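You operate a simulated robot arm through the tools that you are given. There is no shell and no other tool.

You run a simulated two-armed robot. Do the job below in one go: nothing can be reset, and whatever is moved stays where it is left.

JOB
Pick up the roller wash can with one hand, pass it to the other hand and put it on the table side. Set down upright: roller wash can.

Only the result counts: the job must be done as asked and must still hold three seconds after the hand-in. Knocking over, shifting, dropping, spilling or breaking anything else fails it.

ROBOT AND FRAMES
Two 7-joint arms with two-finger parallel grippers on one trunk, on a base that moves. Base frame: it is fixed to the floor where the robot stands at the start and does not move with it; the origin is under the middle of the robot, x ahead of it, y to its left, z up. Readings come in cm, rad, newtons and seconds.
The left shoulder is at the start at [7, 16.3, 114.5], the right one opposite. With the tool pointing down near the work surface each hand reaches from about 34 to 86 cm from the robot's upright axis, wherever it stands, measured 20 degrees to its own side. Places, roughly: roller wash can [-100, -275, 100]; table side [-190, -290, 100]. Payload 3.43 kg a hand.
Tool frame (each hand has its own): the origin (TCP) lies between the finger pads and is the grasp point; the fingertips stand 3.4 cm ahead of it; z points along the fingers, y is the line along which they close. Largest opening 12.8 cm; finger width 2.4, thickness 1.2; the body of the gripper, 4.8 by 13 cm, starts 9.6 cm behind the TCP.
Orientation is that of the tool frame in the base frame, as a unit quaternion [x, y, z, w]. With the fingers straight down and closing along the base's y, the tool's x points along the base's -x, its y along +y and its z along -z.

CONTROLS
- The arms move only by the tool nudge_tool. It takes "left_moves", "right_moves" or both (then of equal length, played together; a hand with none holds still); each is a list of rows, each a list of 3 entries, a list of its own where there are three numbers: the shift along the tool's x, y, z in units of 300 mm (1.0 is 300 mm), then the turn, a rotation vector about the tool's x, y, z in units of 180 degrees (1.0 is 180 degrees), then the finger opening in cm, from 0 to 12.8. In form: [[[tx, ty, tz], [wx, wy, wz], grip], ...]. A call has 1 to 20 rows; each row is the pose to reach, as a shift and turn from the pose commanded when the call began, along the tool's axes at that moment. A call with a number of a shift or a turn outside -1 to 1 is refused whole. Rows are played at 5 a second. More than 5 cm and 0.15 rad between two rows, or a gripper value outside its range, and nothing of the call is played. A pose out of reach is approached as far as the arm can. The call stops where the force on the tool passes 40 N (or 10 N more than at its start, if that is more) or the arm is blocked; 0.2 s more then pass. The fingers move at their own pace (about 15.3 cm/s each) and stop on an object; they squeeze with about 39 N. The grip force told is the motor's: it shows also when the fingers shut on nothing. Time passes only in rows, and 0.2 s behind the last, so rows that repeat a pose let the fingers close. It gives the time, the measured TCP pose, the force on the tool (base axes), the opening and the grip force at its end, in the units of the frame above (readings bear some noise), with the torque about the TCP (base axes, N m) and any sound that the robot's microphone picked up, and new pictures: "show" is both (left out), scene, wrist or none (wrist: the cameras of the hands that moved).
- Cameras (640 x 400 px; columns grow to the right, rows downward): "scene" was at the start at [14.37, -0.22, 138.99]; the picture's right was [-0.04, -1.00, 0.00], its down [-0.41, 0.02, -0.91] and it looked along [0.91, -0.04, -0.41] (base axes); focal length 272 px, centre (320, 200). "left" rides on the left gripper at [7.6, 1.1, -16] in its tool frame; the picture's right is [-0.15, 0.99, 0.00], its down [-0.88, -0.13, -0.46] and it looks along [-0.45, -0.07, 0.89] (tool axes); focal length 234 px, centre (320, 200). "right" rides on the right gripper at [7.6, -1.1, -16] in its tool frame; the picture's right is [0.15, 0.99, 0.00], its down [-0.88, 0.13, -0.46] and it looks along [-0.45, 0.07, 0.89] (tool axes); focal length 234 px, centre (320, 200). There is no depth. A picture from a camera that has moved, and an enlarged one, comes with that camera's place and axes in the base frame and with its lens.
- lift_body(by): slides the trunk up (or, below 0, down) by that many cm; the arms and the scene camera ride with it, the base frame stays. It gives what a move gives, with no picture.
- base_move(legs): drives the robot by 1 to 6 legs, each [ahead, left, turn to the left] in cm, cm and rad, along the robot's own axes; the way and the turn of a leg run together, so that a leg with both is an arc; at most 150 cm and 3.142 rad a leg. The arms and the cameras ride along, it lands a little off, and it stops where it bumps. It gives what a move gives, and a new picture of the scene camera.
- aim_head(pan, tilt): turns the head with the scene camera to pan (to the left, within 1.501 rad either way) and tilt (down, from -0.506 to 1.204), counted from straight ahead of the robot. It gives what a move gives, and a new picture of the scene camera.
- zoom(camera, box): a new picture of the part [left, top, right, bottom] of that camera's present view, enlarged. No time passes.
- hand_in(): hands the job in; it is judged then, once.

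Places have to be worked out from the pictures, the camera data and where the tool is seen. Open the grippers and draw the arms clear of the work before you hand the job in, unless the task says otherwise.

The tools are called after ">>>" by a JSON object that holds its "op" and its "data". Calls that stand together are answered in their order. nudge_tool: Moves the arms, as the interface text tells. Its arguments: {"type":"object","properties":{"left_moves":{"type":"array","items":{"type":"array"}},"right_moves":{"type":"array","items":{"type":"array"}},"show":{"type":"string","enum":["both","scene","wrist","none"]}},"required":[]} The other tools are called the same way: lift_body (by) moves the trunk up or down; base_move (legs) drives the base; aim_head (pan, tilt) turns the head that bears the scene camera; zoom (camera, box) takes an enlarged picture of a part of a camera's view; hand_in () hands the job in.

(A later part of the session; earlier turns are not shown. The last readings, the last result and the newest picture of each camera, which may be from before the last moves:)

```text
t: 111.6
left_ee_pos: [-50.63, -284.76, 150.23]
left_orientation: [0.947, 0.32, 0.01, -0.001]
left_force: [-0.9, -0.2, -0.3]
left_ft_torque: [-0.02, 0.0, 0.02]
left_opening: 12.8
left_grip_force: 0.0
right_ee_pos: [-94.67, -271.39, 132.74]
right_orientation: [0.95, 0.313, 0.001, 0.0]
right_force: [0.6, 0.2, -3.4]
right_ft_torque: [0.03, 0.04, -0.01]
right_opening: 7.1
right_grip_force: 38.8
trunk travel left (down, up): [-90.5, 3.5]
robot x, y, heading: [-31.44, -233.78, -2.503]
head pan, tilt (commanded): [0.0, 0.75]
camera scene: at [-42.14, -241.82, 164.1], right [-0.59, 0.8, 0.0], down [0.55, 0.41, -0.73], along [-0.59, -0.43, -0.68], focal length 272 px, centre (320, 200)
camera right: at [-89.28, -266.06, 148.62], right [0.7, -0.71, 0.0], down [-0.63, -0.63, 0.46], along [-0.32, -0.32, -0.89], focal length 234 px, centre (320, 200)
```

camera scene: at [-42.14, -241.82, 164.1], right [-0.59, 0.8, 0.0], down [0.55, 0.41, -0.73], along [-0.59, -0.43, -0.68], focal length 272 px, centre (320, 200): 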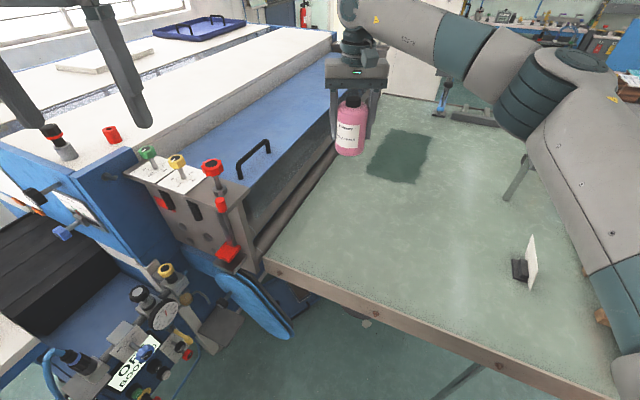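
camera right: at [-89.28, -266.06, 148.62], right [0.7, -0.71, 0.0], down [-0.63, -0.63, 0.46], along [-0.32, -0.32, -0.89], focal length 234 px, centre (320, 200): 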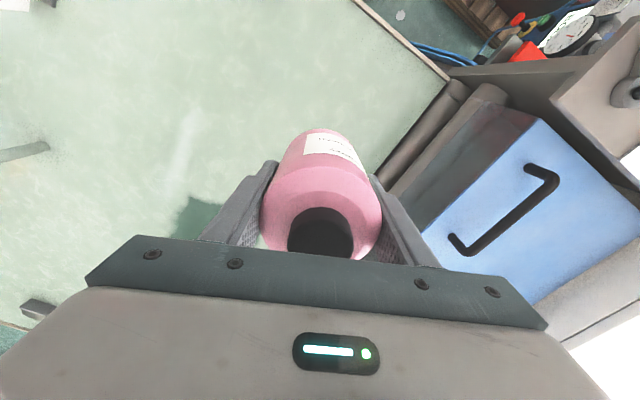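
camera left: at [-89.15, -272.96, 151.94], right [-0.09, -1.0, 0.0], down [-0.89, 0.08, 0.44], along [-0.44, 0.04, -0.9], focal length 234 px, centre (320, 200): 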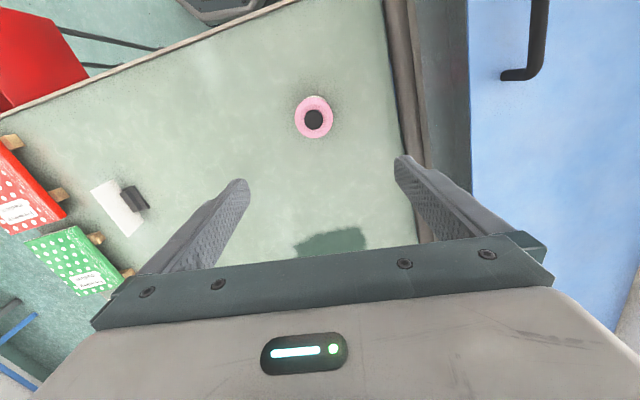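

The can is held well at z≈133. I draw the right hand in to about 55 ahead, 20 right, z≈142 before driving out.

>>> {"op": "nudge_tool", "data": {"right_moves": [[[0.02, -0.01, -0.03], [0, 0, 0], 0], [[0.06, -0.035, -0.06], [0, 0, 0], 0], [[0.11, -0.07, -0.09], [0, 0, 0], 0], [[0.16, -0.105, -0.12], [0, 0, 0], 0], [[0.21, -0.14, -0.15], [0, 0, 0], 0], [[0.26, -0.175, -0.18], [0, 0, 0], 0], [[0.31, -0.21, -0.21], [0, 0, 0], 0], [[0.36, -0.25, -0.24], [0, 0, 0], 0], [[0.41, -0.285, -0.27], [0, 0, 0], 0], [[0.46, -0.32, -0.29], [0, 0, 0], 0], [[0.51, -0.355, -0.3], [0, 0, 0], 0], [[0.56, -0.39, -0.3], [0, 0, 0], 0], [[0.6, -0.417, -0.3], [0, 0, 0], 0]], "show": "both"}}

```text
t: 114.4
left_ee_pos: [-50.73, -284.77, 150.22]
left_orientation: [0.947, 0.32, 0.008, -0.001]
left_force: [-0.3, 0.4, 0.7]
left_ft_torque: [-0.02, 0.0, 0.0]
left_opening: 12.81
left_grip_force: 0.0
right_ee_pos: [-87.52, -250.73, 141.66]
right_orientation: [0.95, 0.312, 0.0, -0.001]
right_force: [-1.0, 1.1, -3.8]
right_ft_torque: [0.01, -0.01, 0.01]
right_opening: 7.08
right_grip_force: 39.3
trunk travel left (down, up): [-90.5, 3.5]
robot x, y, heading: [-31.28, -233.84, -2.506]
head pan, tilt (commanded): [0.0, 0.75]
camera scene: at [-42.16, -241.71, 164.1], right [-0.59, 0.8, 0.0], down [0.55, 0.41, -0.73], along [-0.59, -0.43, -0.68], focal length 272 px, centre (320, 200)
camera right: at [-82.18, -245.23, 157.59], right [0.71, -0.71, 0.0], down [-0.63, -0.63, 0.46], along [-0.32, -0.32, -0.89], focal length 234 px, centre (320, 200)
```

scene: 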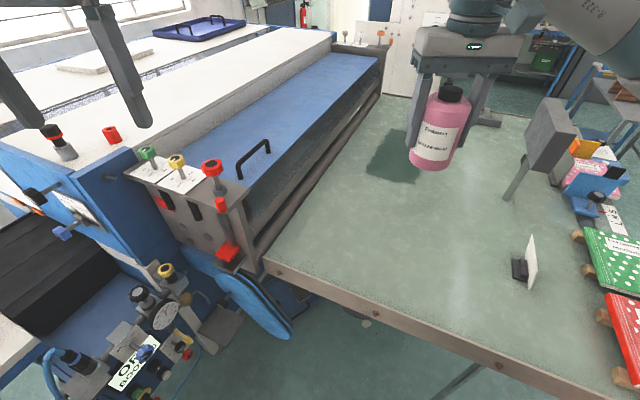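
right: 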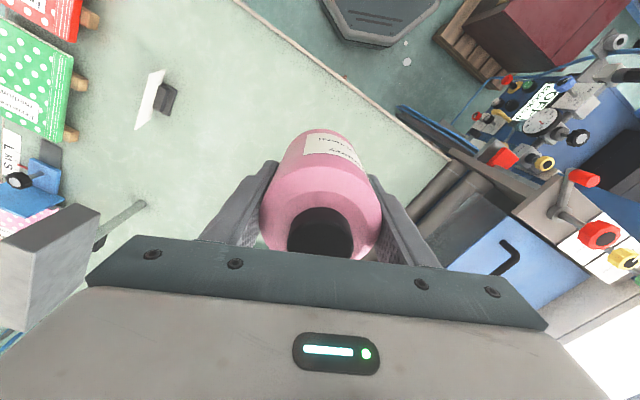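

Good hold. I turn the base back to face −x, then will strafe out through the corridor to open floor for the hand-over.

>>> {"op": "base_move", "data": {"legs": [[0, 0, -0.634]]}}

```text
t: 116.6
left_ee_pos: [-77.32, -263.33, 150.33]
left_orientation: [1.0, 0.007, 0.01, 0.001]
left_force: [-0.4, 0.8, -0.7]
left_ft_torque: [0.02, 0.02, -0.01]
left_opening: 12.8
left_grip_force: 0.0
right_ee_pos: [-86.45, -213.83, 141.56]
right_orientation: [1.0, -0.003, 0.0, 0.0]
right_force: [-0.2, -0.4, -3.9]
right_ft_torque: [-0.01, 0.03, 0.01]
right_opening: 7.05
right_grip_force: 39.0
trunk travel left (down, up): [-90.5, 3.5]
robot x, y, heading: [-31.55, -233.91, 3.13]
head pan, tilt (commanded): [0.0, 0.75]
camera scene: at [-44.77, -233.89, 164.1], right [0.01, 1.0, 0.0], down [0.68, 0.0, -0.73], along [-0.73, 0.0, -0.68], focal length 272 px, centre (320, 200)
```

scene: 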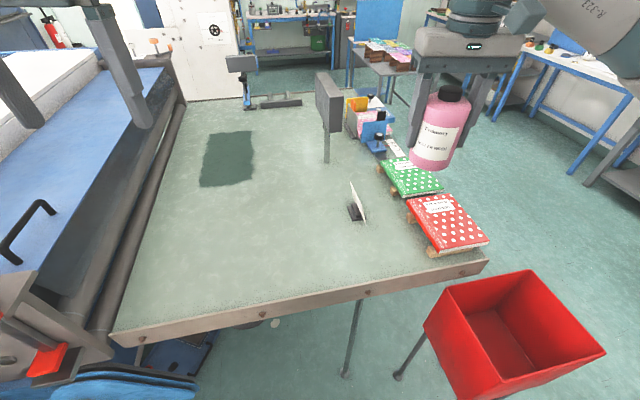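

Facing −x at (-31.5,-233.9). I shift slightly forward and strafe right (north) back out through the corridor.

>>> {"op": "base_move", "data": {"legs": [[1.8, -6, 0], [0.6, -104, 0]]}}

```text
t: 122.6
left_ee_pos: [-79.05, -151.9, 150.33]
left_orientation: [1.0, 0.006, 0.01, 0.001]
left_force: [-0.1, -0.1, 0.1]
left_ft_torque: [0.01, 0.01, 0.01]
left_opening: 12.79
left_grip_force: 0.0
right_ee_pos: [-88.11, -102.56, 141.55]
right_orientation: [1.0, -0.004, 0.0, 0.0]
right_force: [0.1, -0.8, -3.8]
right_ft_torque: [0.01, -0.02, 0.02]
right_opening: 7.06
right_grip_force: 39.2
trunk travel left (down, up): [-90.5, 3.5]
robot x, y, heading: [-33.09, -122.46, 3.137]
head pan, tilt (commanded): [0.0, 0.75]
camera scene: at [-46.58, -122.5, 164.1], right [0.01, 1.0, 0.0], down [0.68, 0.0, -0.73], along [-0.73, 0.01, -0.68], focal length 272 px, centre (320, 200)
```

scene: 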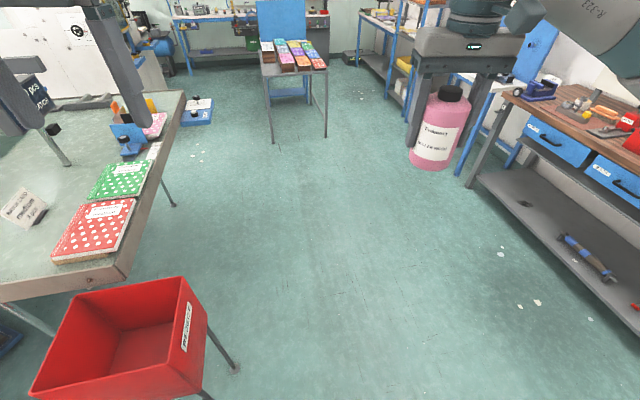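

Out in the open at (-33,-122). I move ahead to about (-110,-102), well clear of everything, for the hand-over.

>>> {"op": "base_move", "data": {"legs": [[77, -20, 0]]}}

>>> {"op": "aim_head", "data": {"pan": 0.0, "tilt": 0.35}}

```text
t: 127.0
left_ee_pos: [-158.61, -130.28, 150.33]
left_orientation: [1.0, 0.0, 0.009, 0.001]
left_force: [0.5, 0.1, -0.4]
left_ft_torque: [0.03, 0.03, 0.02]
left_opening: 12.79
left_grip_force: 0.0
right_ee_pos: [-167.21, -80.75, 141.64]
right_orientation: [1.0, -0.009, 0.0, 0.0]
right_force: [0.6, 0.5, -3.4]
right_ft_torque: [0.01, 0.01, -0.02]
right_opening: 7.1
right_grip_force: 39.4
trunk travel left (down, up): [-90.5, 3.5]
robot x, y, heading: [-112.95, -101.37, 3.124]
head pan, tilt (commanded): [0.0, 0.75]
camera scene: at [-125.75, -101.16, 164.11], right [0.02, 1.0, 0.0], down [0.68, -0.01, -0.73], along [-0.73, 0.01, -0.68], focal length 272 px, centre (320, 200)
```

scene: 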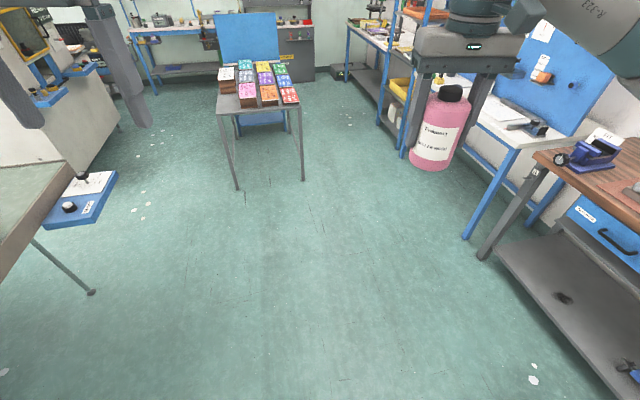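

```text
t: 127.8
left_ee_pos: [-158.67, -130.13, 150.34]
left_orientation: [1.0, 0.0, 0.01, 0.002]
left_force: [-0.2, -0.3, -0.2]
left_ft_torque: [0.03, 0.0, -0.01]
left_opening: 12.8
left_grip_force: 0.0
right_ee_pos: [-167.2, -80.7, 141.66]
right_orientation: [1.0, -0.009, 0.001, 0.0]
right_force: [0.3, -0.2, -3.3]
right_ft_torque: [0.01, 0.0, 0.03]
right_opening: 7.07
right_grip_force: 38.6
trunk travel left (down, up): [-90.5, 3.5]
robot x, y, heading: [-112.75, -101.54, 3.123]
head pan, tilt (commanded): [0.0, 0.351]
camera scene: at [-126.99, -101.09, 167.65], right [0.02, 1.0, 0.0], down [0.35, -0.01, -0.94], along [-0.94, 0.02, -0.35], focal length 272 px, centre (320, 200)
```

scene: 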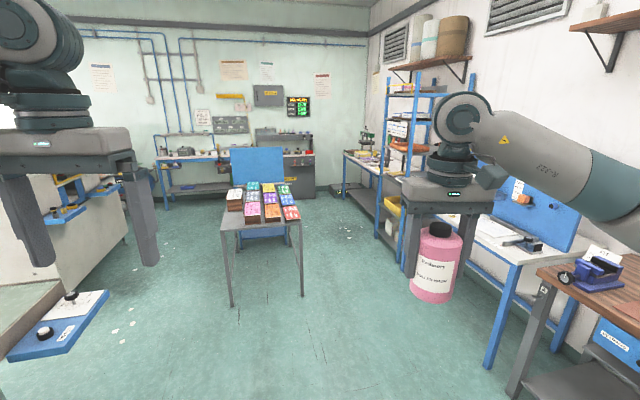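

Open surroundings here. Now I turn the left hand into the side pose (pointing to the robot's right, 30° down), staying on its own side.

>>> {"op": "nudge_tool", "data": {"left_moves": [[[0.008, -0.008, 0], [0.01997, -0.01997, 0.03458], 12.8], [[0.015, -0.015, 0], [0.03994, -0.03994, 0.06917], 12.8], [[0.023, -0.023, 0], [0.05991, -0.05991, 0.10375], 12.8], [[0.031, -0.031, 0], [0.07988, -0.07988, 0.13834], 12.8], [[0.038, -0.038, 0], [0.09985, -0.09985, 0.17292], 12.8], [[0.046, -0.046, 0], [0.11982, -0.11982, 0.20751], 12.8], [[0.054, -0.054, 0], [0.13978, -0.13978, 0.24209], 12.8], [[0.062, -0.062, 0], [0.15975, -0.15975, 0.27668], 12.8], [[0.069, -0.069, 0], [0.17972, -0.17972, 0.31126], 12.8], [[0.077, -0.077, 0], [0.19969, -0.19969, 0.34585], 12.8], [[0.085, -0.085, 0], [0.21966, -0.21966, 0.38043], 12.8], [[0.092, -0.092, 0], [0.23963, -0.23963, 0.41502], 12.8], [[0.1, -0.1, 0], [0.2596, -0.2596, 0.4496], 12.8], [[0.1, -0.1, 0], [0.2596, -0.2596, 0.4496], 12.8]], "show": "both"}}

```text
t: 130.8
left_ee_pos: [-153.61, -125.82, 151.19]
left_orientation: [0.617, -0.609, -0.348, -0.358]
left_force: [-0.2, -0.5, 0.2]
left_ft_torque: [-0.01, 0.01, 0.03]
left_opening: 12.78
left_grip_force: 0.2
left hand out of reach, approached as far as the arm can: row 13, 14
right_ee_pos: [-167.31, -80.79, 141.62]
right_orientation: [1.0, -0.009, 0.0, 0.0]
right_force: [0.3, -1.0, -3.8]
right_ft_torque: [0.0, 0.0, -0.02]
right_opening: 7.09
right_grip_force: 39.0
trunk travel left (down, up): [-90.5, 3.5]
robot x, y, heading: [-112.87, -101.85, 3.124]
head pan, tilt (commanded): [0.0, 0.351]
camera scene: at [-126.85, -101.17, 167.67], right [0.02, 1.0, 0.0], down [0.34, -0.01, -0.94], along [-0.94, 0.02, -0.34], focal length 272 px, centre (320, 200)
camera left: at [-154.81, -143.57, 152.63], right [-0.99, 0.07, 0.11], down [0.11, 0.05, 0.99], along [0.07, 1.0, -0.05], focal length 234 px, centre (320, 200)
```

scene: 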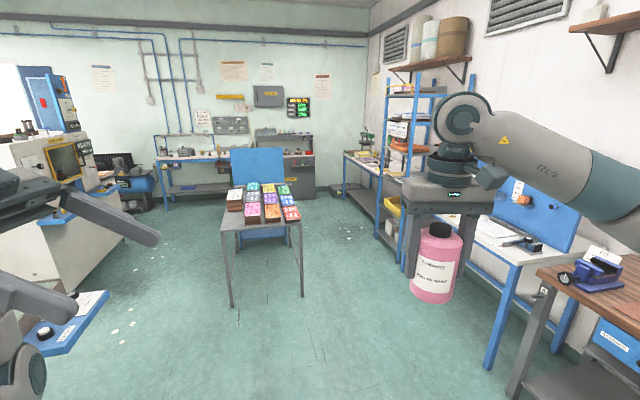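
left: 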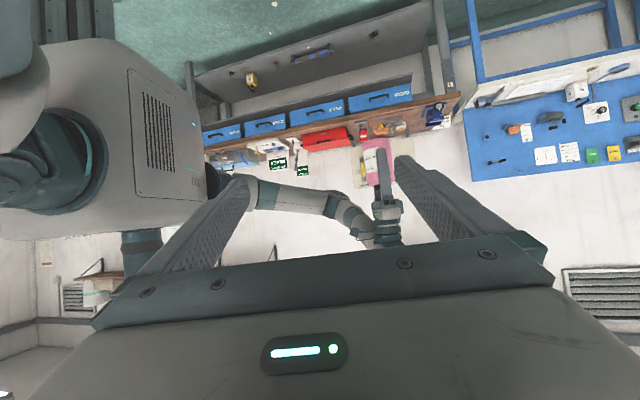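

The left side pose is set (40 ahead, 25 left, z≈151). Now I bring the can with the right hand to the middle line at about 44 ahead, 2 right, z≈152.

>>> {"op": "nudge_tool", "data": {"right_moves": [[[0.015, 0.025, -0.015], [0, 0, 0], 0], [[0.04, 0.07, -0.04], [0, 0, 0], 0], [[0.07, 0.12, -0.07], [0, 0, 0], 0], [[0.1, 0.17, -0.1], [0, 0, 0], 0], [[0.13, 0.22, -0.13], [0, 0, 0], 0], [[0.16, 0.27, -0.16], [0, 0, 0], 0], [[0.19, 0.32, -0.19], [0, 0, 0], 0], [[0.22, 0.37, -0.22], [0, 0, 0], 0], [[0.25, 0.42, -0.25], [0, 0, 0], 0], [[0.28, 0.47, -0.28], [0, 0, 0], 0], [[0.31, 0.52, -0.31], [0, 0, 0], 0], [[0.34, 0.56, -0.335], [0, 0, 0], 0], [[0.36, 0.593, -0.347], [0, 0, 0], 0], [[0.36, 0.593, -0.347], [0, 0, 0], 0]], "show": "both"}}

```text
t: 133.8
left_ee_pos: [-153.78, -125.94, 151.13]
left_orientation: [0.616, -0.61, -0.346, -0.359]
left_force: [0.0, 0.2, 0.4]
left_ft_torque: [0.0, 0.01, 0.01]
left_opening: 12.81
left_grip_force: 0.1
right_ee_pos: [-156.82, -98.55, 152.07]
right_orientation: [1.0, -0.009, 0.0, 0.001]
right_force: [0.0, -0.1, -3.9]
right_ft_torque: [0.02, 0.02, -0.02]
right_opening: 7.1
right_grip_force: 38.4
trunk travel left (down, up): [-90.5, 3.5]
robot x, y, heading: [-112.85, -101.22, 3.125]
head pan, tilt (commanded): [0.0, 0.351]
camera scene: at [-126.93, -101.09, 167.66], right [0.02, 1.0, 0.0], down [0.34, -0.01, -0.94], along [-0.94, 0.02, -0.34], focal length 272 px, centre (320, 200)
camera right: at [-149.3, -97.68, 167.99], right [0.13, -0.99, 0.0], down [-0.88, -0.11, 0.46], along [-0.45, -0.06, -0.89], focal length 234 px, centre (320, 200)
```

scene: 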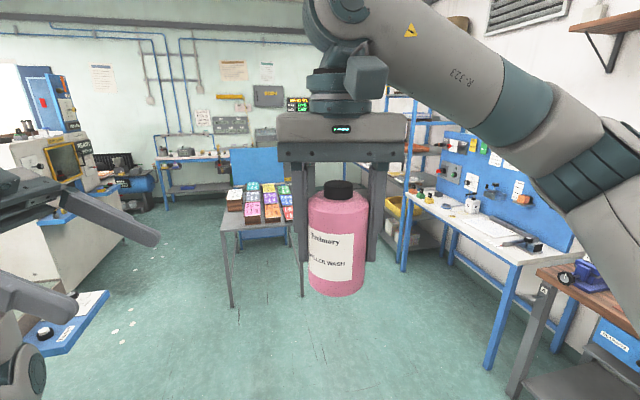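
right: 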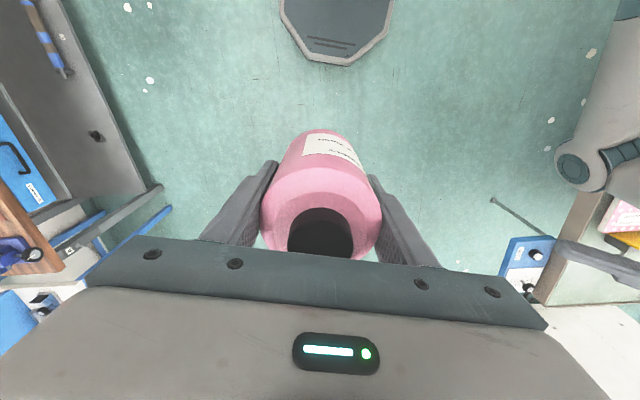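

The can (base z≈144.8) hangs at world (-156.8,-98.6). I bring the left hand to a pre-grasp pose about 13 cm to its side, at the height of the can's lower body.

>>> {"op": "nudge_tool", "data": {"left_moves": [[[-0.034, 0.02, 0.087], [0, 0, 0], 12.8], [[-0.069, 0.04, 0.174], [0, 0, 0], 12.8], [[-0.103, 0.061, 0.262], [0, 0, 0], 12.8], [[-0.138, 0.081, 0.349], [0, 0, 0], 12.8], [[-0.172, 0.101, 0.436], [0, 0, 0], 12.8], [[-0.172, 0.101, 0.436], [0, 0, 0], 12.8]], "show": "both"}}

```text
t: 135.2
left_ee_pos: [-156.45, -111.98, 148.92]
left_orientation: [0.615, -0.61, -0.347, -0.359]
left_force: [0.2, -0.2, -0.3]
left_ft_torque: [0.06, -0.03, -0.01]
left_opening: 12.79
left_grip_force: 0.1
right_ee_pos: [-156.86, -98.64, 152.07]
right_orientation: [1.0, -0.009, 0.0, 0.0]
right_force: [0.6, 0.2, -3.2]
right_ft_torque: [-0.03, 0.01, 0.0]
right_opening: 7.06
right_grip_force: 38.9
trunk travel left (down, up): [-90.5, 3.5]
robot x, y, heading: [-112.6, -101.32, 3.124]
head pan, tilt (commanded): [0.0, 0.351]
camera scene: at [-126.89, -101.19, 167.67], right [0.02, 1.0, 0.0], down [0.34, -0.01, -0.94], along [-0.94, 0.02, -0.34], focal length 272 px, centre (320, 200)
camera left: at [-157.69, -129.64, 150.32], right [-0.99, 0.07, 0.11], down [0.11, 0.05, 0.99], along [0.07, 1.0, -0.06], focal length 234 px, centre (320, 200)
```

scene: 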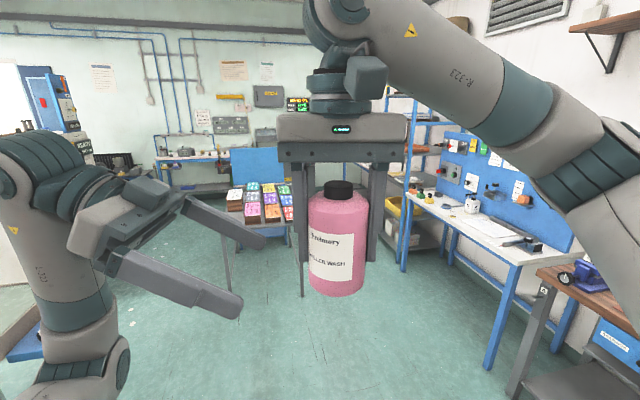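
left: 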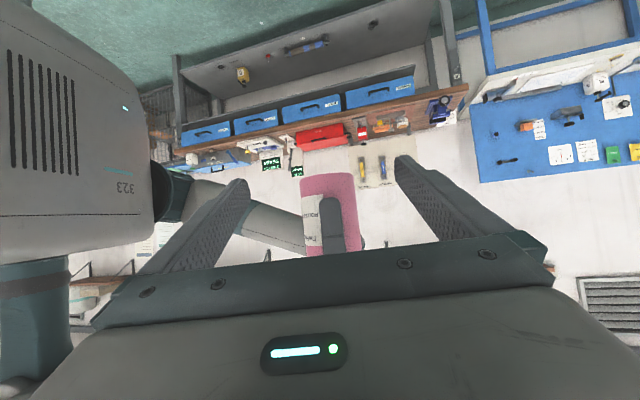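

Aligned: the can lies between the left fingers' paths. I move the left hand in slowly, fingers open, to straddle the lower body.

>>> {"op": "nudge_tool", "data": {"left_moves": [[[-0.031, 0.002, 0.052], [0, 0, 0], 12.8], [[-0.062, 0.004, 0.104], [0, 0, 0], 12.8], [[-0.093, 0.006, 0.156], [0, 0, 0], 12.8], [[-0.124, 0.008, 0.209], [0, 0, 0], 12.8], [[-0.155, 0.01, 0.262], [0, 0, 0], 12.8], [[-0.186, 0.012, 0.314], [0, 0, 0], 12.8], [[-0.216, 0.012, 0.365], [0, 0, 0], 12.8], [[-0.216, 0.012, 0.365], [0, 0, 0], 12.8]], "show": "both"}}

```text
t: 137.0
left_ee_pos: [-156.95, -98.96, 149.09]
left_orientation: [0.616, -0.61, -0.347, -0.359]
left_force: [-0.5, 1.1, -0.1]
left_ft_torque: [0.0, -0.01, 0.01]
left_opening: 12.8
left_grip_force: 0.1
right_ee_pos: [-156.72, -98.78, 152.02]
right_orientation: [1.0, -0.009, -0.001, -0.001]
right_force: [0.2, -0.7, -3.2]
right_ft_torque: [-0.02, -0.03, 0.02]
right_opening: 7.04
right_grip_force: 39.4
trunk travel left (down, up): [-90.5, 3.5]
robot x, y, heading: [-112.52, -101.25, 3.121]
head pan, tilt (commanded): [0.0, 0.351]
camera scene: at [-126.92, -101.13, 167.66], right [0.02, 1.0, 0.0], down [0.34, -0.01, -0.94], along [-0.94, 0.02, -0.34], focal length 272 px, centre (320, 200)
camera left: at [-158.18, -116.71, 150.56], right [-0.99, 0.07, 0.11], down [0.11, 0.05, 0.99], along [0.07, 1.0, -0.06], focal length 234 px, centre (320, 200)
```

scene: 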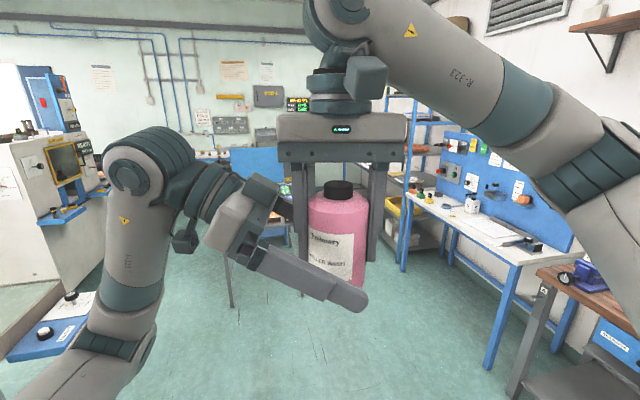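
left: 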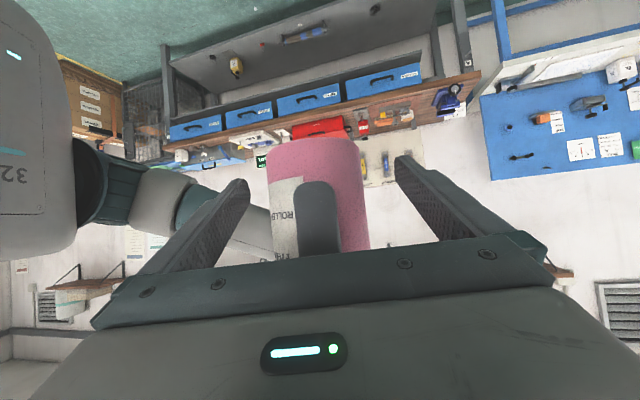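

The left fingers straddle the can without force. I zoom in to check clearances before closing.

>>> {"op": "zoom", "data": {"camera": "scene", "box": [220, 110, 420, 330]}}

>>> {"op": "zoom", "data": {"camera": "left", "box": [200, 100, 460, 280]}}

```text
1.82 times, centred on (320, 220) of scene
camera zoom: at [-126.92, -101.13, 167.66], right [0.02, 1.0, 0.0], down [0.34, -0.01, -0.94], along [-0.94, 0.02, -0.34], focal length 495 px, centre (320, 164)
```

zoom: 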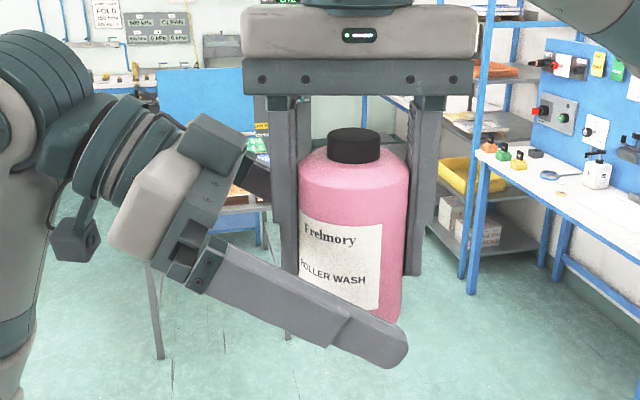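

```text
2.22 times, centred on (330, 190) of left
camera zoom: at [-158.18, -116.71, 150.56], right [-0.99, 0.07, 0.11], down [0.11, 0.05, 0.99], along [0.07, 1.0, -0.06], focal length 520 px, centre (298, 222)
```

zoom: 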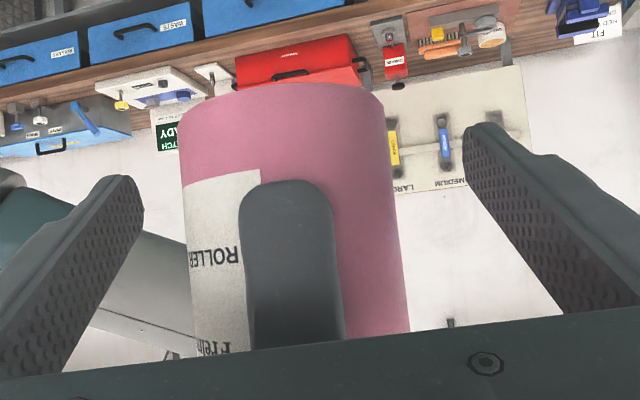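

Clearances look fine and the can is centred. I close the left gripper on it while the right still holds.

>>> {"op": "nudge_tool", "data": {"left_moves": [[[0, 0, 0], [0, 0, 0], 10], [[0, 0, 0], [0, 0, 0], 8], [[0, 0, 0], [0, 0, 0], 6], [[0, 0, 0], [0, 0, 0], 3], [[0, 0, 0], [0, 0, 0], 0], [[0, 0, 0], [0, 0, 0], 0], [[0, 0, 0], [0, 0, 0], 0], [[0, 0, 0], [0, 0, 0], 0]], "show": "both"}}

```text
t: 138.8
left_ee_pos: [-156.93, -99.02, 149.02]
left_orientation: [0.616, -0.61, -0.346, -0.359]
left_force: [35.0, 2.4, -0.5]
left_ft_torque: [-0.11, 1.01, 0.25]
left_opening: 7.1
left_grip_force: 39.0
right_ee_pos: [-156.96, -98.68, 152.1]
right_orientation: [1.0, -0.01, -0.001, 0.001]
right_force: [-34.4, -2.4, -2.3]
right_ft_torque: [0.06, -0.01, -0.35]
right_opening: 7.08
right_grip_force: 39.0
trunk travel left (down, up): [-90.5, 3.5]
robot x, y, heading: [-112.36, -101.54, 3.123]
head pan, tilt (commanded): [0.0, 0.351]
camera scene: at [-126.92, -101.12, 167.66], right [0.02, 1.0, 0.0], down [0.34, -0.01, -0.94], along [-0.94, 0.02, -0.34], focal length 272 px, centre (320, 200)
camera left: at [-158.13, -116.7, 150.56], right [-0.99, 0.08, 0.11], down [0.11, 0.05, 0.99], along [0.07, 1.0, -0.06], focal length 234 px, centre (320, 200)
```

scene: 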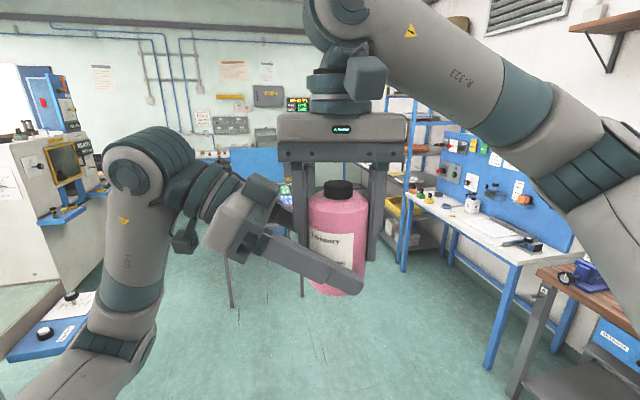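
left: 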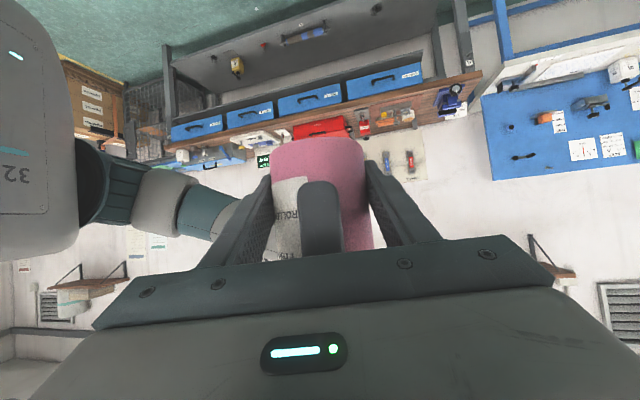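

Both hold the can, but they press against each other with 35 N along x. I ease the left hand 3 mm toward the robot to relieve it.

>>> {"op": "nudge_tool", "data": {"left_moves": [[[0, -0.004, 0], [0, 0, 0], 0], [[0, -0.008, 0], [0, 0, 0], 0], [[0, -0.01, 0], [0, 0, 0], 0], [[0, -0.01, 0], [0, 0, 0], 0]], "show": "none"}}

```text
t: 139.8
left_ee_pos: [-156.79, -99.07, 149.21]
left_orientation: [0.616, -0.609, -0.347, -0.359]
left_force: [10.8, 14.5, 0.0]
left_ft_torque: [-0.35, 0.05, 0.11]
left_opening: 7.11
left_grip_force: 39.0
right_ee_pos: [-156.79, -98.81, 151.99]
right_orientation: [1.0, -0.008, 0.0, 0.001]
right_force: [-10.7, -14.7, -3.5]
right_ft_torque: [-0.06, 0.23, -0.19]
right_opening: 7.07
right_grip_force: 39.4
trunk travel left (down, up): [-90.5, 3.5]
robot x, y, heading: [-112.67, -101.3, 3.127]
head pan, tilt (commanded): [0.0, 0.351]
```

The cross-force is down to ~18 N. I now open the right gripper just a little (to 8.6 cm) so the left takes the load.

>>> {"op": "nudge_tool", "data": {"right_moves": [[[0, 0, 0], [0, 0, 0], 7.4], [[0, 0, 0], [0, 0, 0], 8], [[0, 0, 0], [0, 0, 0], 8.6], [[0, 0, 0], [0, 0, 0], 8.6], [[0, 0, 0], [0, 0, 0], 8.6]], "show": "both"}}

```text
t: 141.0
left_ee_pos: [-156.62, -99.27, 149.1]
left_orientation: [0.616, -0.61, -0.347, -0.358]
left_force: [0.6, 0.3, -0.5]
left_ft_torque: [0.02, -0.03, 0.03]
left_opening: 7.09
left_grip_force: 38.7
right_ee_pos: [-156.74, -98.66, 152.0]
right_orientation: [1.0, -0.009, 0.0, 0.0]
right_force: [0.3, 0.1, 0.1]
right_ft_torque: [0.01, 0.02, 0.01]
right_opening: 8.61
right_grip_force: 0.0
trunk travel left (down, up): [-90.5, 3.5]
robot x, y, heading: [-112.38, -101.4, 3.127]
head pan, tilt (commanded): [0.0, 0.351]
camera scene: at [-126.92, -101.11, 167.66], right [0.02, 1.0, 0.0], down [0.34, -0.01, -0.94], along [-0.94, 0.02, -0.34], focal length 272 px, centre (320, 200)
camera right: at [-149.3, -97.69, 167.98], right [0.13, -0.99, 0.0], down [-0.88, -0.12, 0.46], along [-0.45, -0.06, -0.89], focal length 234 px, centre (320, 200)
```

scene: 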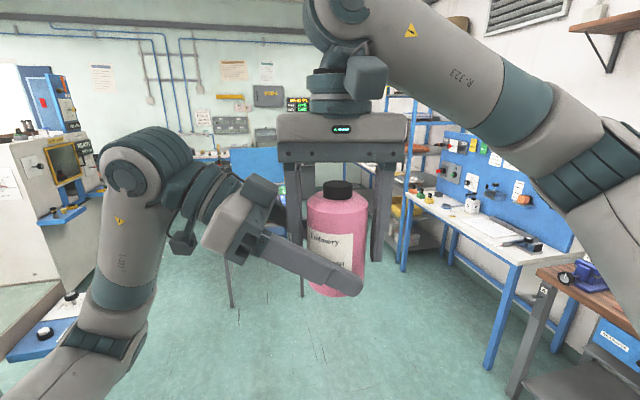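
right: 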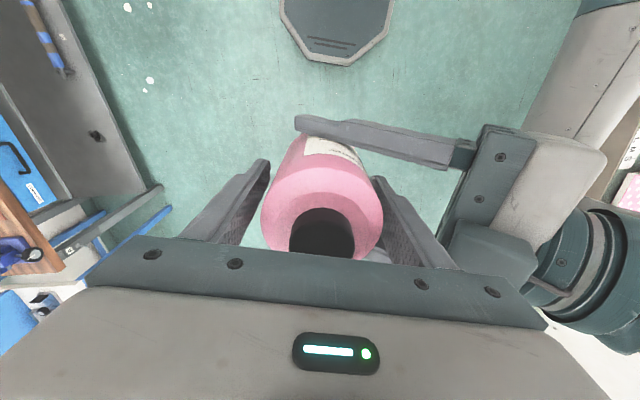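

Right grip is open and the left holds at 39 N; I re-read the forces to confirm that the left carries the can's weight.

>>> {"op": "nudge_tool", "data": {"left_moves": [[[0, 0, 0], [0, 0, 0], 0], [[0, 0, 0], [0, 0, 0], 0]], "show": "none"}}

>>> {"op": "zoom", "data": {"camera": "scene", "box": [220, 110, 420, 330]}}

```text
t: 141.6
left_ee_pos: [-156.74, -99.14, 149.03]
left_orientation: [0.616, -0.61, -0.347, -0.359]
left_force: [-0.6, 0.4, 0.2]
left_ft_torque: [0.0, -0.03, 0.01]
left_opening: 7.09
left_grip_force: 39.0
right_ee_pos: [-156.83, -98.73, 151.89]
right_orientation: [1.0, -0.009, 0.0, 0.0]
right_force: [0.0, 0.5, -0.5]
right_ft_torque: [-0.01, -0.02, 0.01]
right_opening: 8.65
right_grip_force: 0.1
trunk travel left (down, up): [-90.5, 3.5]
robot x, y, heading: [-112.49, -101.64, 3.125]
head pan, tilt (commanded): [0.0, 0.351]
```

```text
1.82 times, centred on (320, 220) of scene
camera zoom: at [-126.92, -101.12, 167.66], right [0.02, 1.0, 0.0], down [0.34, -0.01, -0.94], along [-0.94, 0.02, -0.34], focal length 495 px, centre (320, 164)
```

zoom: 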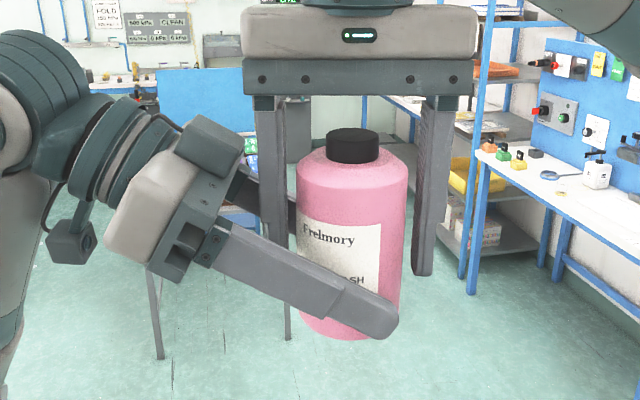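

The picture shows the can in the left fingers, though the force reading is unclear. I raise the open right hand 1.5 cm as a test and look whether the can stays with the left.

>>> {"op": "nudge_tool", "data": {"right_moves": [[[0, 0, -0.015], [0, 0, 0], 8.6], [[0, 0, -0.03], [0, 0, 0], 8.6], [[0, 0, -0.05], [0, 0, 0], 8.6], [[0, 0, -0.05], [0, 0, 0], 8.6]], "show": "wrist"}}

>>> {"op": "zoom", "data": {"camera": "scene", "box": [220, 110, 420, 330]}}

```text
t: 142.6
left_ee_pos: [-156.74, -99.24, 149.09]
left_orientation: [0.616, -0.61, -0.346, -0.358]
left_force: [-0.2, 0.3, 0.1]
left_ft_torque: [-0.01, 0.0, 0.03]
left_opening: 7.07
left_grip_force: 39.3
right_ee_pos: [-156.9, -98.72, 153.65]
right_orientation: [1.0, -0.009, 0.0, 0.0]
right_force: [0.3, 0.4, -0.5]
right_ft_torque: [0.01, 0.01, 0.03]
right_opening: 8.6
right_grip_force: 0.1
trunk travel left (down, up): [-90.5, 3.5]
robot x, y, heading: [-112.72, -101.4, 3.125]
head pan, tilt (commanded): [0.0, 0.351]
camera right: at [-149.24, -97.75, 169.53], right [0.13, -0.99, 0.0], down [-0.88, -0.12, 0.46], along [-0.45, -0.06, -0.89], focal length 234 px, centre (320, 200)
```

right: 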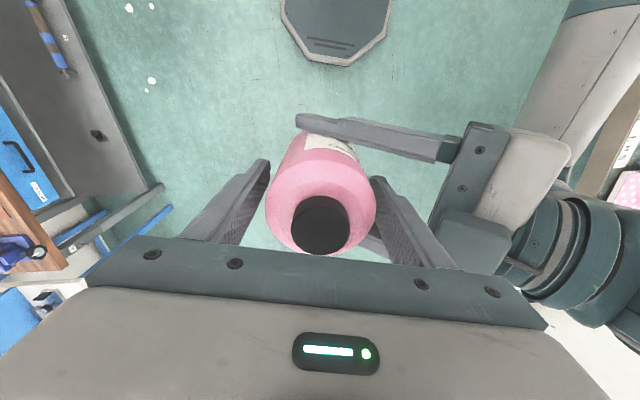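

```text
1.82 times, centred on (320, 220) of scene
camera zoom: at [-126.92, -101.11, 167.66], right [0.02, 1.0, 0.0], down [0.34, -0.01, -0.94], along [-0.94, 0.02, -0.34], focal length 495 px, centre (320, 164)
```

zoom: 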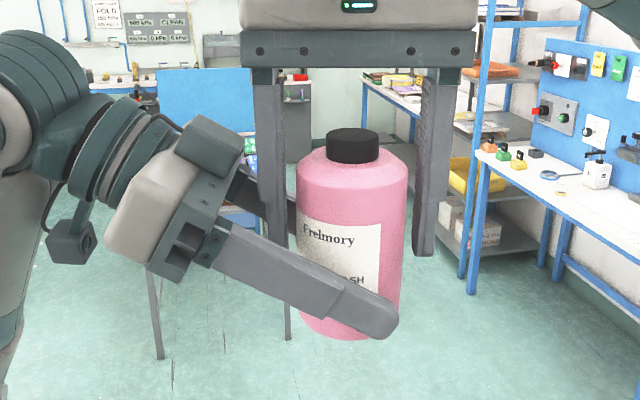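

The can stays in the left hand while the right rises: the pass worked. I raise the right hand straight up until its fingertips clear the cap.

>>> {"op": "nudge_tool", "data": {"right_moves": [[[0, 0, -0.05], [0, 0, 0], 8.6], [[0, 0, -0.1], [0, 0, 0], 8.6], [[0, 0, -0.16], [0, 0, 0], 8.6], [[0, 0, -0.22], [0, 0, 0], 8.6], [[0, 0, -0.28], [0, 0, 0], 8.6], [[0, 0, -0.34], [0, 0, 0], 8.6], [[0, 0, -0.4], [0, 0, 0], 8.6]], "show": "both"}}

```text
t: 144.2
left_ee_pos: [-156.58, -99.22, 149.13]
left_orientation: [0.616, -0.61, -0.347, -0.358]
left_force: [0.7, -1.0, 0.0]
left_ft_torque: [0.0, 0.0, 0.02]
left_opening: 7.07
left_grip_force: 38.4
right_ee_pos: [-156.66, -98.84, 165.66]
right_orientation: [1.0, -0.009, -0.001, 0.0]
right_force: [-0.3, 0.4, -0.4]
right_ft_torque: [0.03, 0.04, -0.01]
right_opening: 8.59
right_grip_force: 0.0
trunk travel left (down, up): [-90.5, 3.5]
robot x, y, heading: [-112.68, -101.69, 3.123]
head pan, tilt (commanded): [0.0, 0.351]
camera scene: at [-126.78, -101.16, 167.67], right [0.02, 1.0, 0.0], down [0.34, -0.01, -0.94], along [-0.94, 0.02, -0.34], focal length 272 px, centre (320, 200)
camera right: at [-148.97, -97.88, 181.66], right [0.13, -0.99, 0.0], down [-0.88, -0.12, 0.46], along [-0.45, -0.06, -0.89], focal length 234 px, centre (320, 200)
```

scene: 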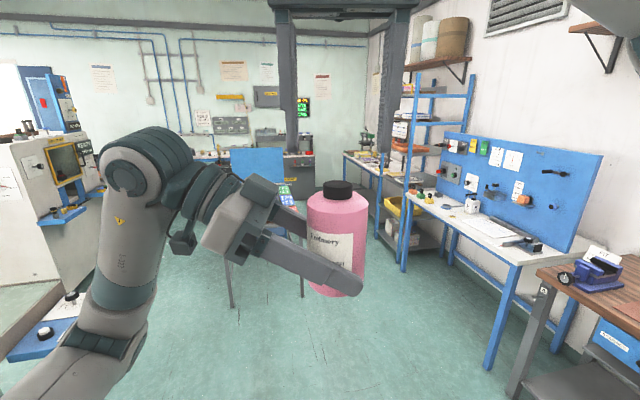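
right: 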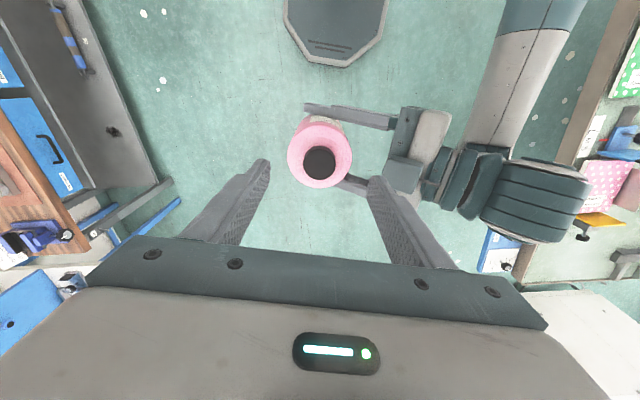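

Right fingertips clear the cap by about 4 cm. I move the right hand away to its own side and then down a bit.

>>> {"op": "nudge_tool", "data": {"right_moves": [[[0, -0.08, -0.02], [0, 0, 0], 8.6], [[0, -0.2, -0.03], [0, 0, 0], 8.6], [[0, -0.35, -0.03], [0, 0, 0], 8.6], [[0, -0.5, -0.03], [0, 0, 0], 8.6], [[0, -0.65, -0.03], [0, 0, 0], 8.6], [[0, -0.8, 0.05], [0, 0, 0], 8.6], [[0, -0.9, 0.18], [0, 0, 0], 8.6], [[0, -0.95, 0.3], [0, 0, 0], 8.6]], "show": "both"}}

```text
refused: row 6 steps farther than a row can; nothing moved
```

>>> {"op": "nudge_tool", "data": {"right_moves": [[[0, -0.08, -0.02], [0, 0, 0], 8.6], [[0, -0.2, -0.03], [0, 0, 0], 8.6], [[0, -0.35, -0.03], [0, 0, 0], 8.6], [[0, -0.5, -0.03], [0, 0, 0], 8.6], [[0, -0.65, -0.03], [0, 0, 0], 8.6], [[0, -0.77, 0.05], [0, 0, 0], 8.6], [[0, -0.87, 0.16], [0, 0, 0], 8.6], [[0, -0.95, 0.28], [0, 0, 0], 8.6]], "show": "both"}}

```text
t: 146.0
left_ee_pos: [-156.82, -98.98, 149.04]
left_orientation: [0.616, -0.609, -0.347, -0.358]
left_force: [0.8, 0.8, 0.7]
left_ft_torque: [-0.02, -0.03, 0.0]
left_opening: 7.05
left_grip_force: 38.6
right_ee_pos: [-156.1, -69.9, 157.16]
right_orientation: [1.0, -0.008, 0.0, 0.001]
right_force: [-0.3, 0.5, -0.7]
right_ft_torque: [-0.04, 0.02, 0.02]
right_opening: 8.56
right_grip_force: 0.0
trunk travel left (down, up): [-90.5, 3.5]
robot x, y, heading: [-112.78, -101.89, 3.124]
head pan, tilt (commanded): [0.0, 0.351]
camera scene: at [-126.93, -100.82, 167.67], right [0.02, 1.0, 0.0], down [0.34, -0.01, -0.94], along [-0.94, 0.02, -0.34], focal length 272 px, centre (320, 200)
camera right: at [-148.53, -68.92, 173.11], right [0.13, -0.99, 0.0], down [-0.88, -0.11, 0.46], along [-0.45, -0.06, -0.89], focal length 234 px, centre (320, 200)
```

scene: 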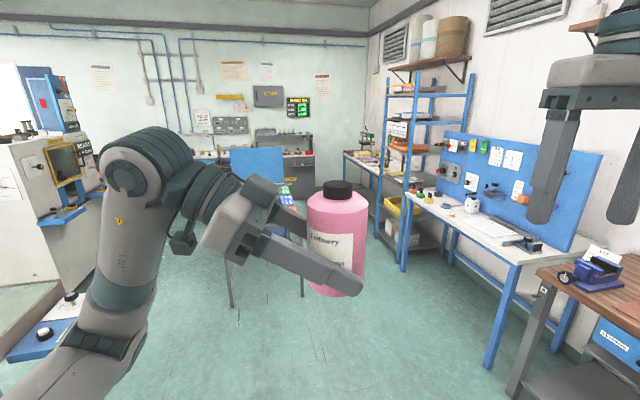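
right: 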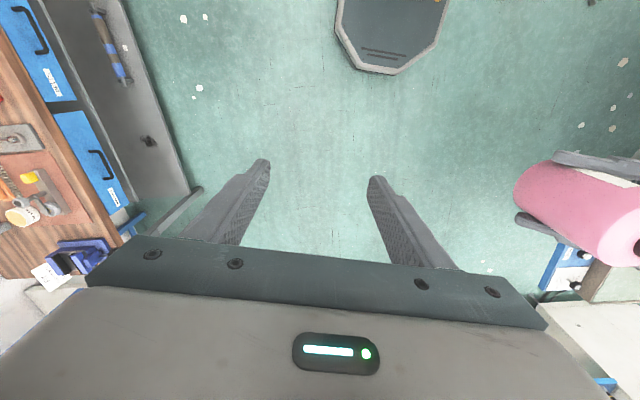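

The left hand holds the can alone. Now I swing it from the side pose to the forward-pointing pose while moving it out to about 60 ahead, 22 left, keeping the can upright.

>>> {"op": "nudge_tool", "data": {"left_moves": [[[0.02, 0.02, -0.022], [-0.018, 0, -0.0104], 0], [[0.055, 0.054, -0.062], [-0.047, 0, -0.0271], 0], [[0.095, 0.093, -0.107], [-0.08, 0, -0.0462], 0], [[0.135, 0.132, -0.151], [-0.112, 0, -0.0647], 0], [[0.176, 0.172, -0.197], [-0.144, 0, -0.0831], 0], [[0.217, 0.212, -0.243], [-0.176, 0, -0.1016], 0], [[0.258, 0.252, -0.289], [-0.208, 0, -0.1201], 0], [[0.299, 0.293, -0.335], [-0.24, 0, -0.1386], 0], [[0.34, 0.333, -0.381], [-0.272, 0, -0.157], 0], [[0.381, 0.373, -0.427], [-0.304, 0, -0.1755], 0], [[0.422, 0.413, -0.473], [-0.336, 0, -0.194], 0], [[0.463, 0.453, -0.519], [-0.368, 0, -0.2125], 0], [[0.504, 0.493, -0.565], [-0.4, 0, -0.2309], 0], [[0.544, 0.533, -0.61], [-0.433, 0, -0.25], 0], [[0.544, 0.533, -0.61], [-0.433, 0, -0.25], 0]], "show": "both"}}

```text
t: 149.2
left_ee_pos: [-172.55, -123.31, 143.91]
left_orientation: [0.871, -0.001, -0.491, 0.0]
left_force: [0.5, -0.9, 0.8]
left_ft_torque: [0.02, 0.0, -0.01]
left_opening: 7.05
left_grip_force: 38.9
right_ee_pos: [-156.05, -70.21, 157.19]
right_orientation: [1.0, -0.009, -0.001, -0.001]
right_force: [0.5, 0.2, 0.5]
right_ft_torque: [-0.01, -0.02, -0.01]
right_opening: 8.61
right_grip_force: 0.1
trunk travel left (down, up): [-90.5, 3.5]
robot x, y, heading: [-112.2, -101.74, 3.126]
head pan, tilt (commanded): [0.0, 0.351]
camera scene: at [-126.91, -101.13, 167.66], right [0.02, 1.0, 0.0], down [0.34, -0.01, -0.94], along [-0.94, 0.02, -0.34], focal length 272 px, centre (320, 200)
camera left: at [-154.95, -124.4, 145.61], right [-0.07, -0.99, 0.13], down [-0.06, 0.13, 0.99], along [-1.0, 0.06, -0.07], focal length 234 px, centre (320, 200)
```

scene: 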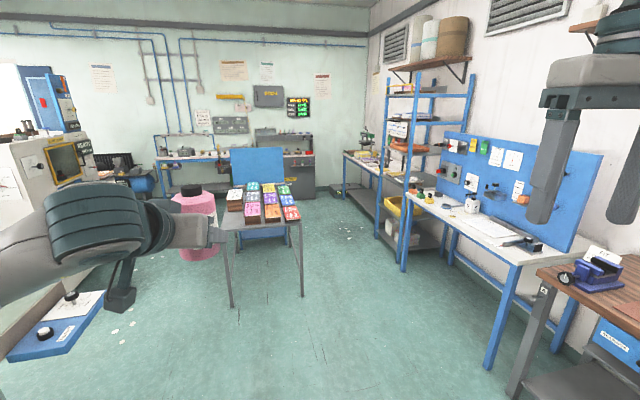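
left: 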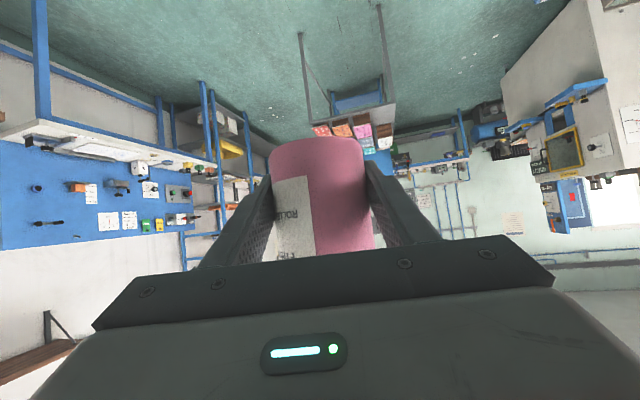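

The can is upright in the forward-pointing left hand. I now turn the base around and drive to the right side of the table, backing along and then strafing south at x≈-262.

>>> {"op": "base_move", "data": {"legs": [[0, 0, -1.56], [0, 0, -1.56]]}}

```text
t: 157.2
left_ee_pos: [-53.42, -78.0, 143.82]
left_orientation: [-0.012, 0.871, 0.008, 0.491]
left_force: [0.1, -0.1, 1.3]
left_ft_torque: [-0.01, 0.0, 0.0]
left_opening: 7.09
left_grip_force: 38.9
right_ee_pos: [-68.26, -131.45, 157.24]
right_orientation: [-0.007, 1.0, 0.0, 0.001]
right_force: [0.1, -0.3, -0.3]
right_ft_torque: [-0.01, -0.01, 0.0]
right_opening: 8.62
right_grip_force: 0.1
trunk travel left (down, up): [-90.5, 3.5]
robot x, y, heading: [-113.12, -101.74, 0.012]
head pan, tilt (commanded): [0.0, 0.351]
camera scene: at [-98.13, -101.1, 167.66], right [0.01, -1.0, 0.0], down [-0.34, 0.0, -0.94], along [0.94, 0.01, -0.34], focal length 272 px, centre (320, 200)
```

scene: 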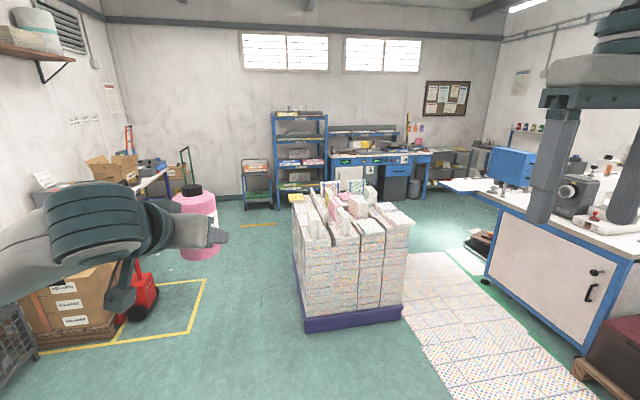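

Heading 0 now with the can secure. I back up to x≈-261 and strafe south to y≈-205, then look at the placing area.

>>> {"op": "base_move", "data": {"legs": [[-148, 0, -0.012], [0, -105, 0]]}}

>>> {"op": "aim_head", "data": {"pan": -0.45, "tilt": 0.65}}

```text
t: 169.5
left_ee_pos: [-200.94, -184.24, 143.74]
left_orientation: [0.001, 0.871, 0.0, 0.492]
left_force: [-0.6, 0.0, -0.1]
left_ft_torque: [0.02, 0.01, -0.01]
left_opening: 7.06
left_grip_force: 38.8
right_ee_pos: [-217.32, -237.2, 157.13]
right_orientation: [0.009, 1.0, 0.001, 0.0]
right_force: [0.0, 0.4, 0.8]
right_ft_torque: [-0.02, 0.01, 0.02]
right_opening: 8.62
right_grip_force: 0.1
trunk travel left (down, up): [-90.5, 3.5]
robot x, y, heading: [-260.53, -205.76, -0.019]
head pan, tilt (commanded): [0.0, 0.351]
camera scene: at [-246.26, -205.92, 167.66], right [-0.02, -1.0, 0.0], down [-0.34, 0.01, -0.94], along [0.94, -0.02, -0.34], focal length 272 px, centre (320, 200)
```

scene: 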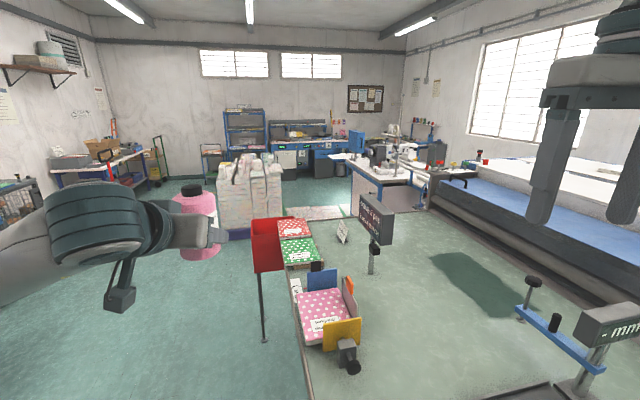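

```text
t: 170.4
left_ee_pos: [-200.82, -184.35, 143.76]
left_orientation: [0.001, 0.871, 0.001, 0.491]
left_force: [-0.8, 0.4, 0.9]
left_ft_torque: [0.02, 0.06, -0.02]
left_opening: 7.09
left_grip_force: 39.0
right_ee_pos: [-217.36, -237.32, 157.22]
right_orientation: [0.009, 1.0, 0.0, 0.0]
right_force: [-0.7, -0.4, 0.3]
right_ft_torque: [0.0, 0.02, -0.03]
right_opening: 8.6
right_grip_force: 0.0
trunk travel left (down, up): [-90.5, 3.5]
robot x, y, heading: [-260.45, -205.67, -0.015]
head pan, tilt (commanded): [-0.45, 0.649]
camera scene: at [-247.83, -209.84, 164.96], right [-0.45, -0.89, 0.0], down [-0.54, 0.27, -0.8], along [0.71, -0.36, -0.6], focal length 272 px, centre (320, 200)
```

scene: 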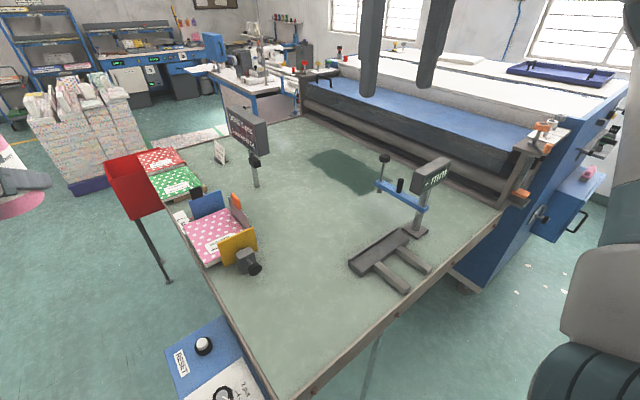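

I check where the target point projects (≈ column 434, row 208) and zoom there.

>>> {"op": "zoom", "data": {"camera": "scene", "box": [340, 120, 580, 310]}}

```text
2.11 times, centred on (460, 215) of scene
camera zoom: at [-247.83, -209.84, 164.96], right [-0.45, -0.89, 0.0], down [-0.54, 0.27, -0.8], along [0.71, -0.36, -0.6], focal length 573 px, centre (25, 168)
```

zoom: 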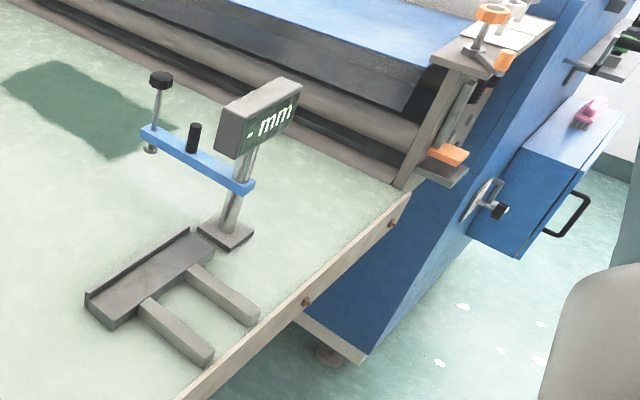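

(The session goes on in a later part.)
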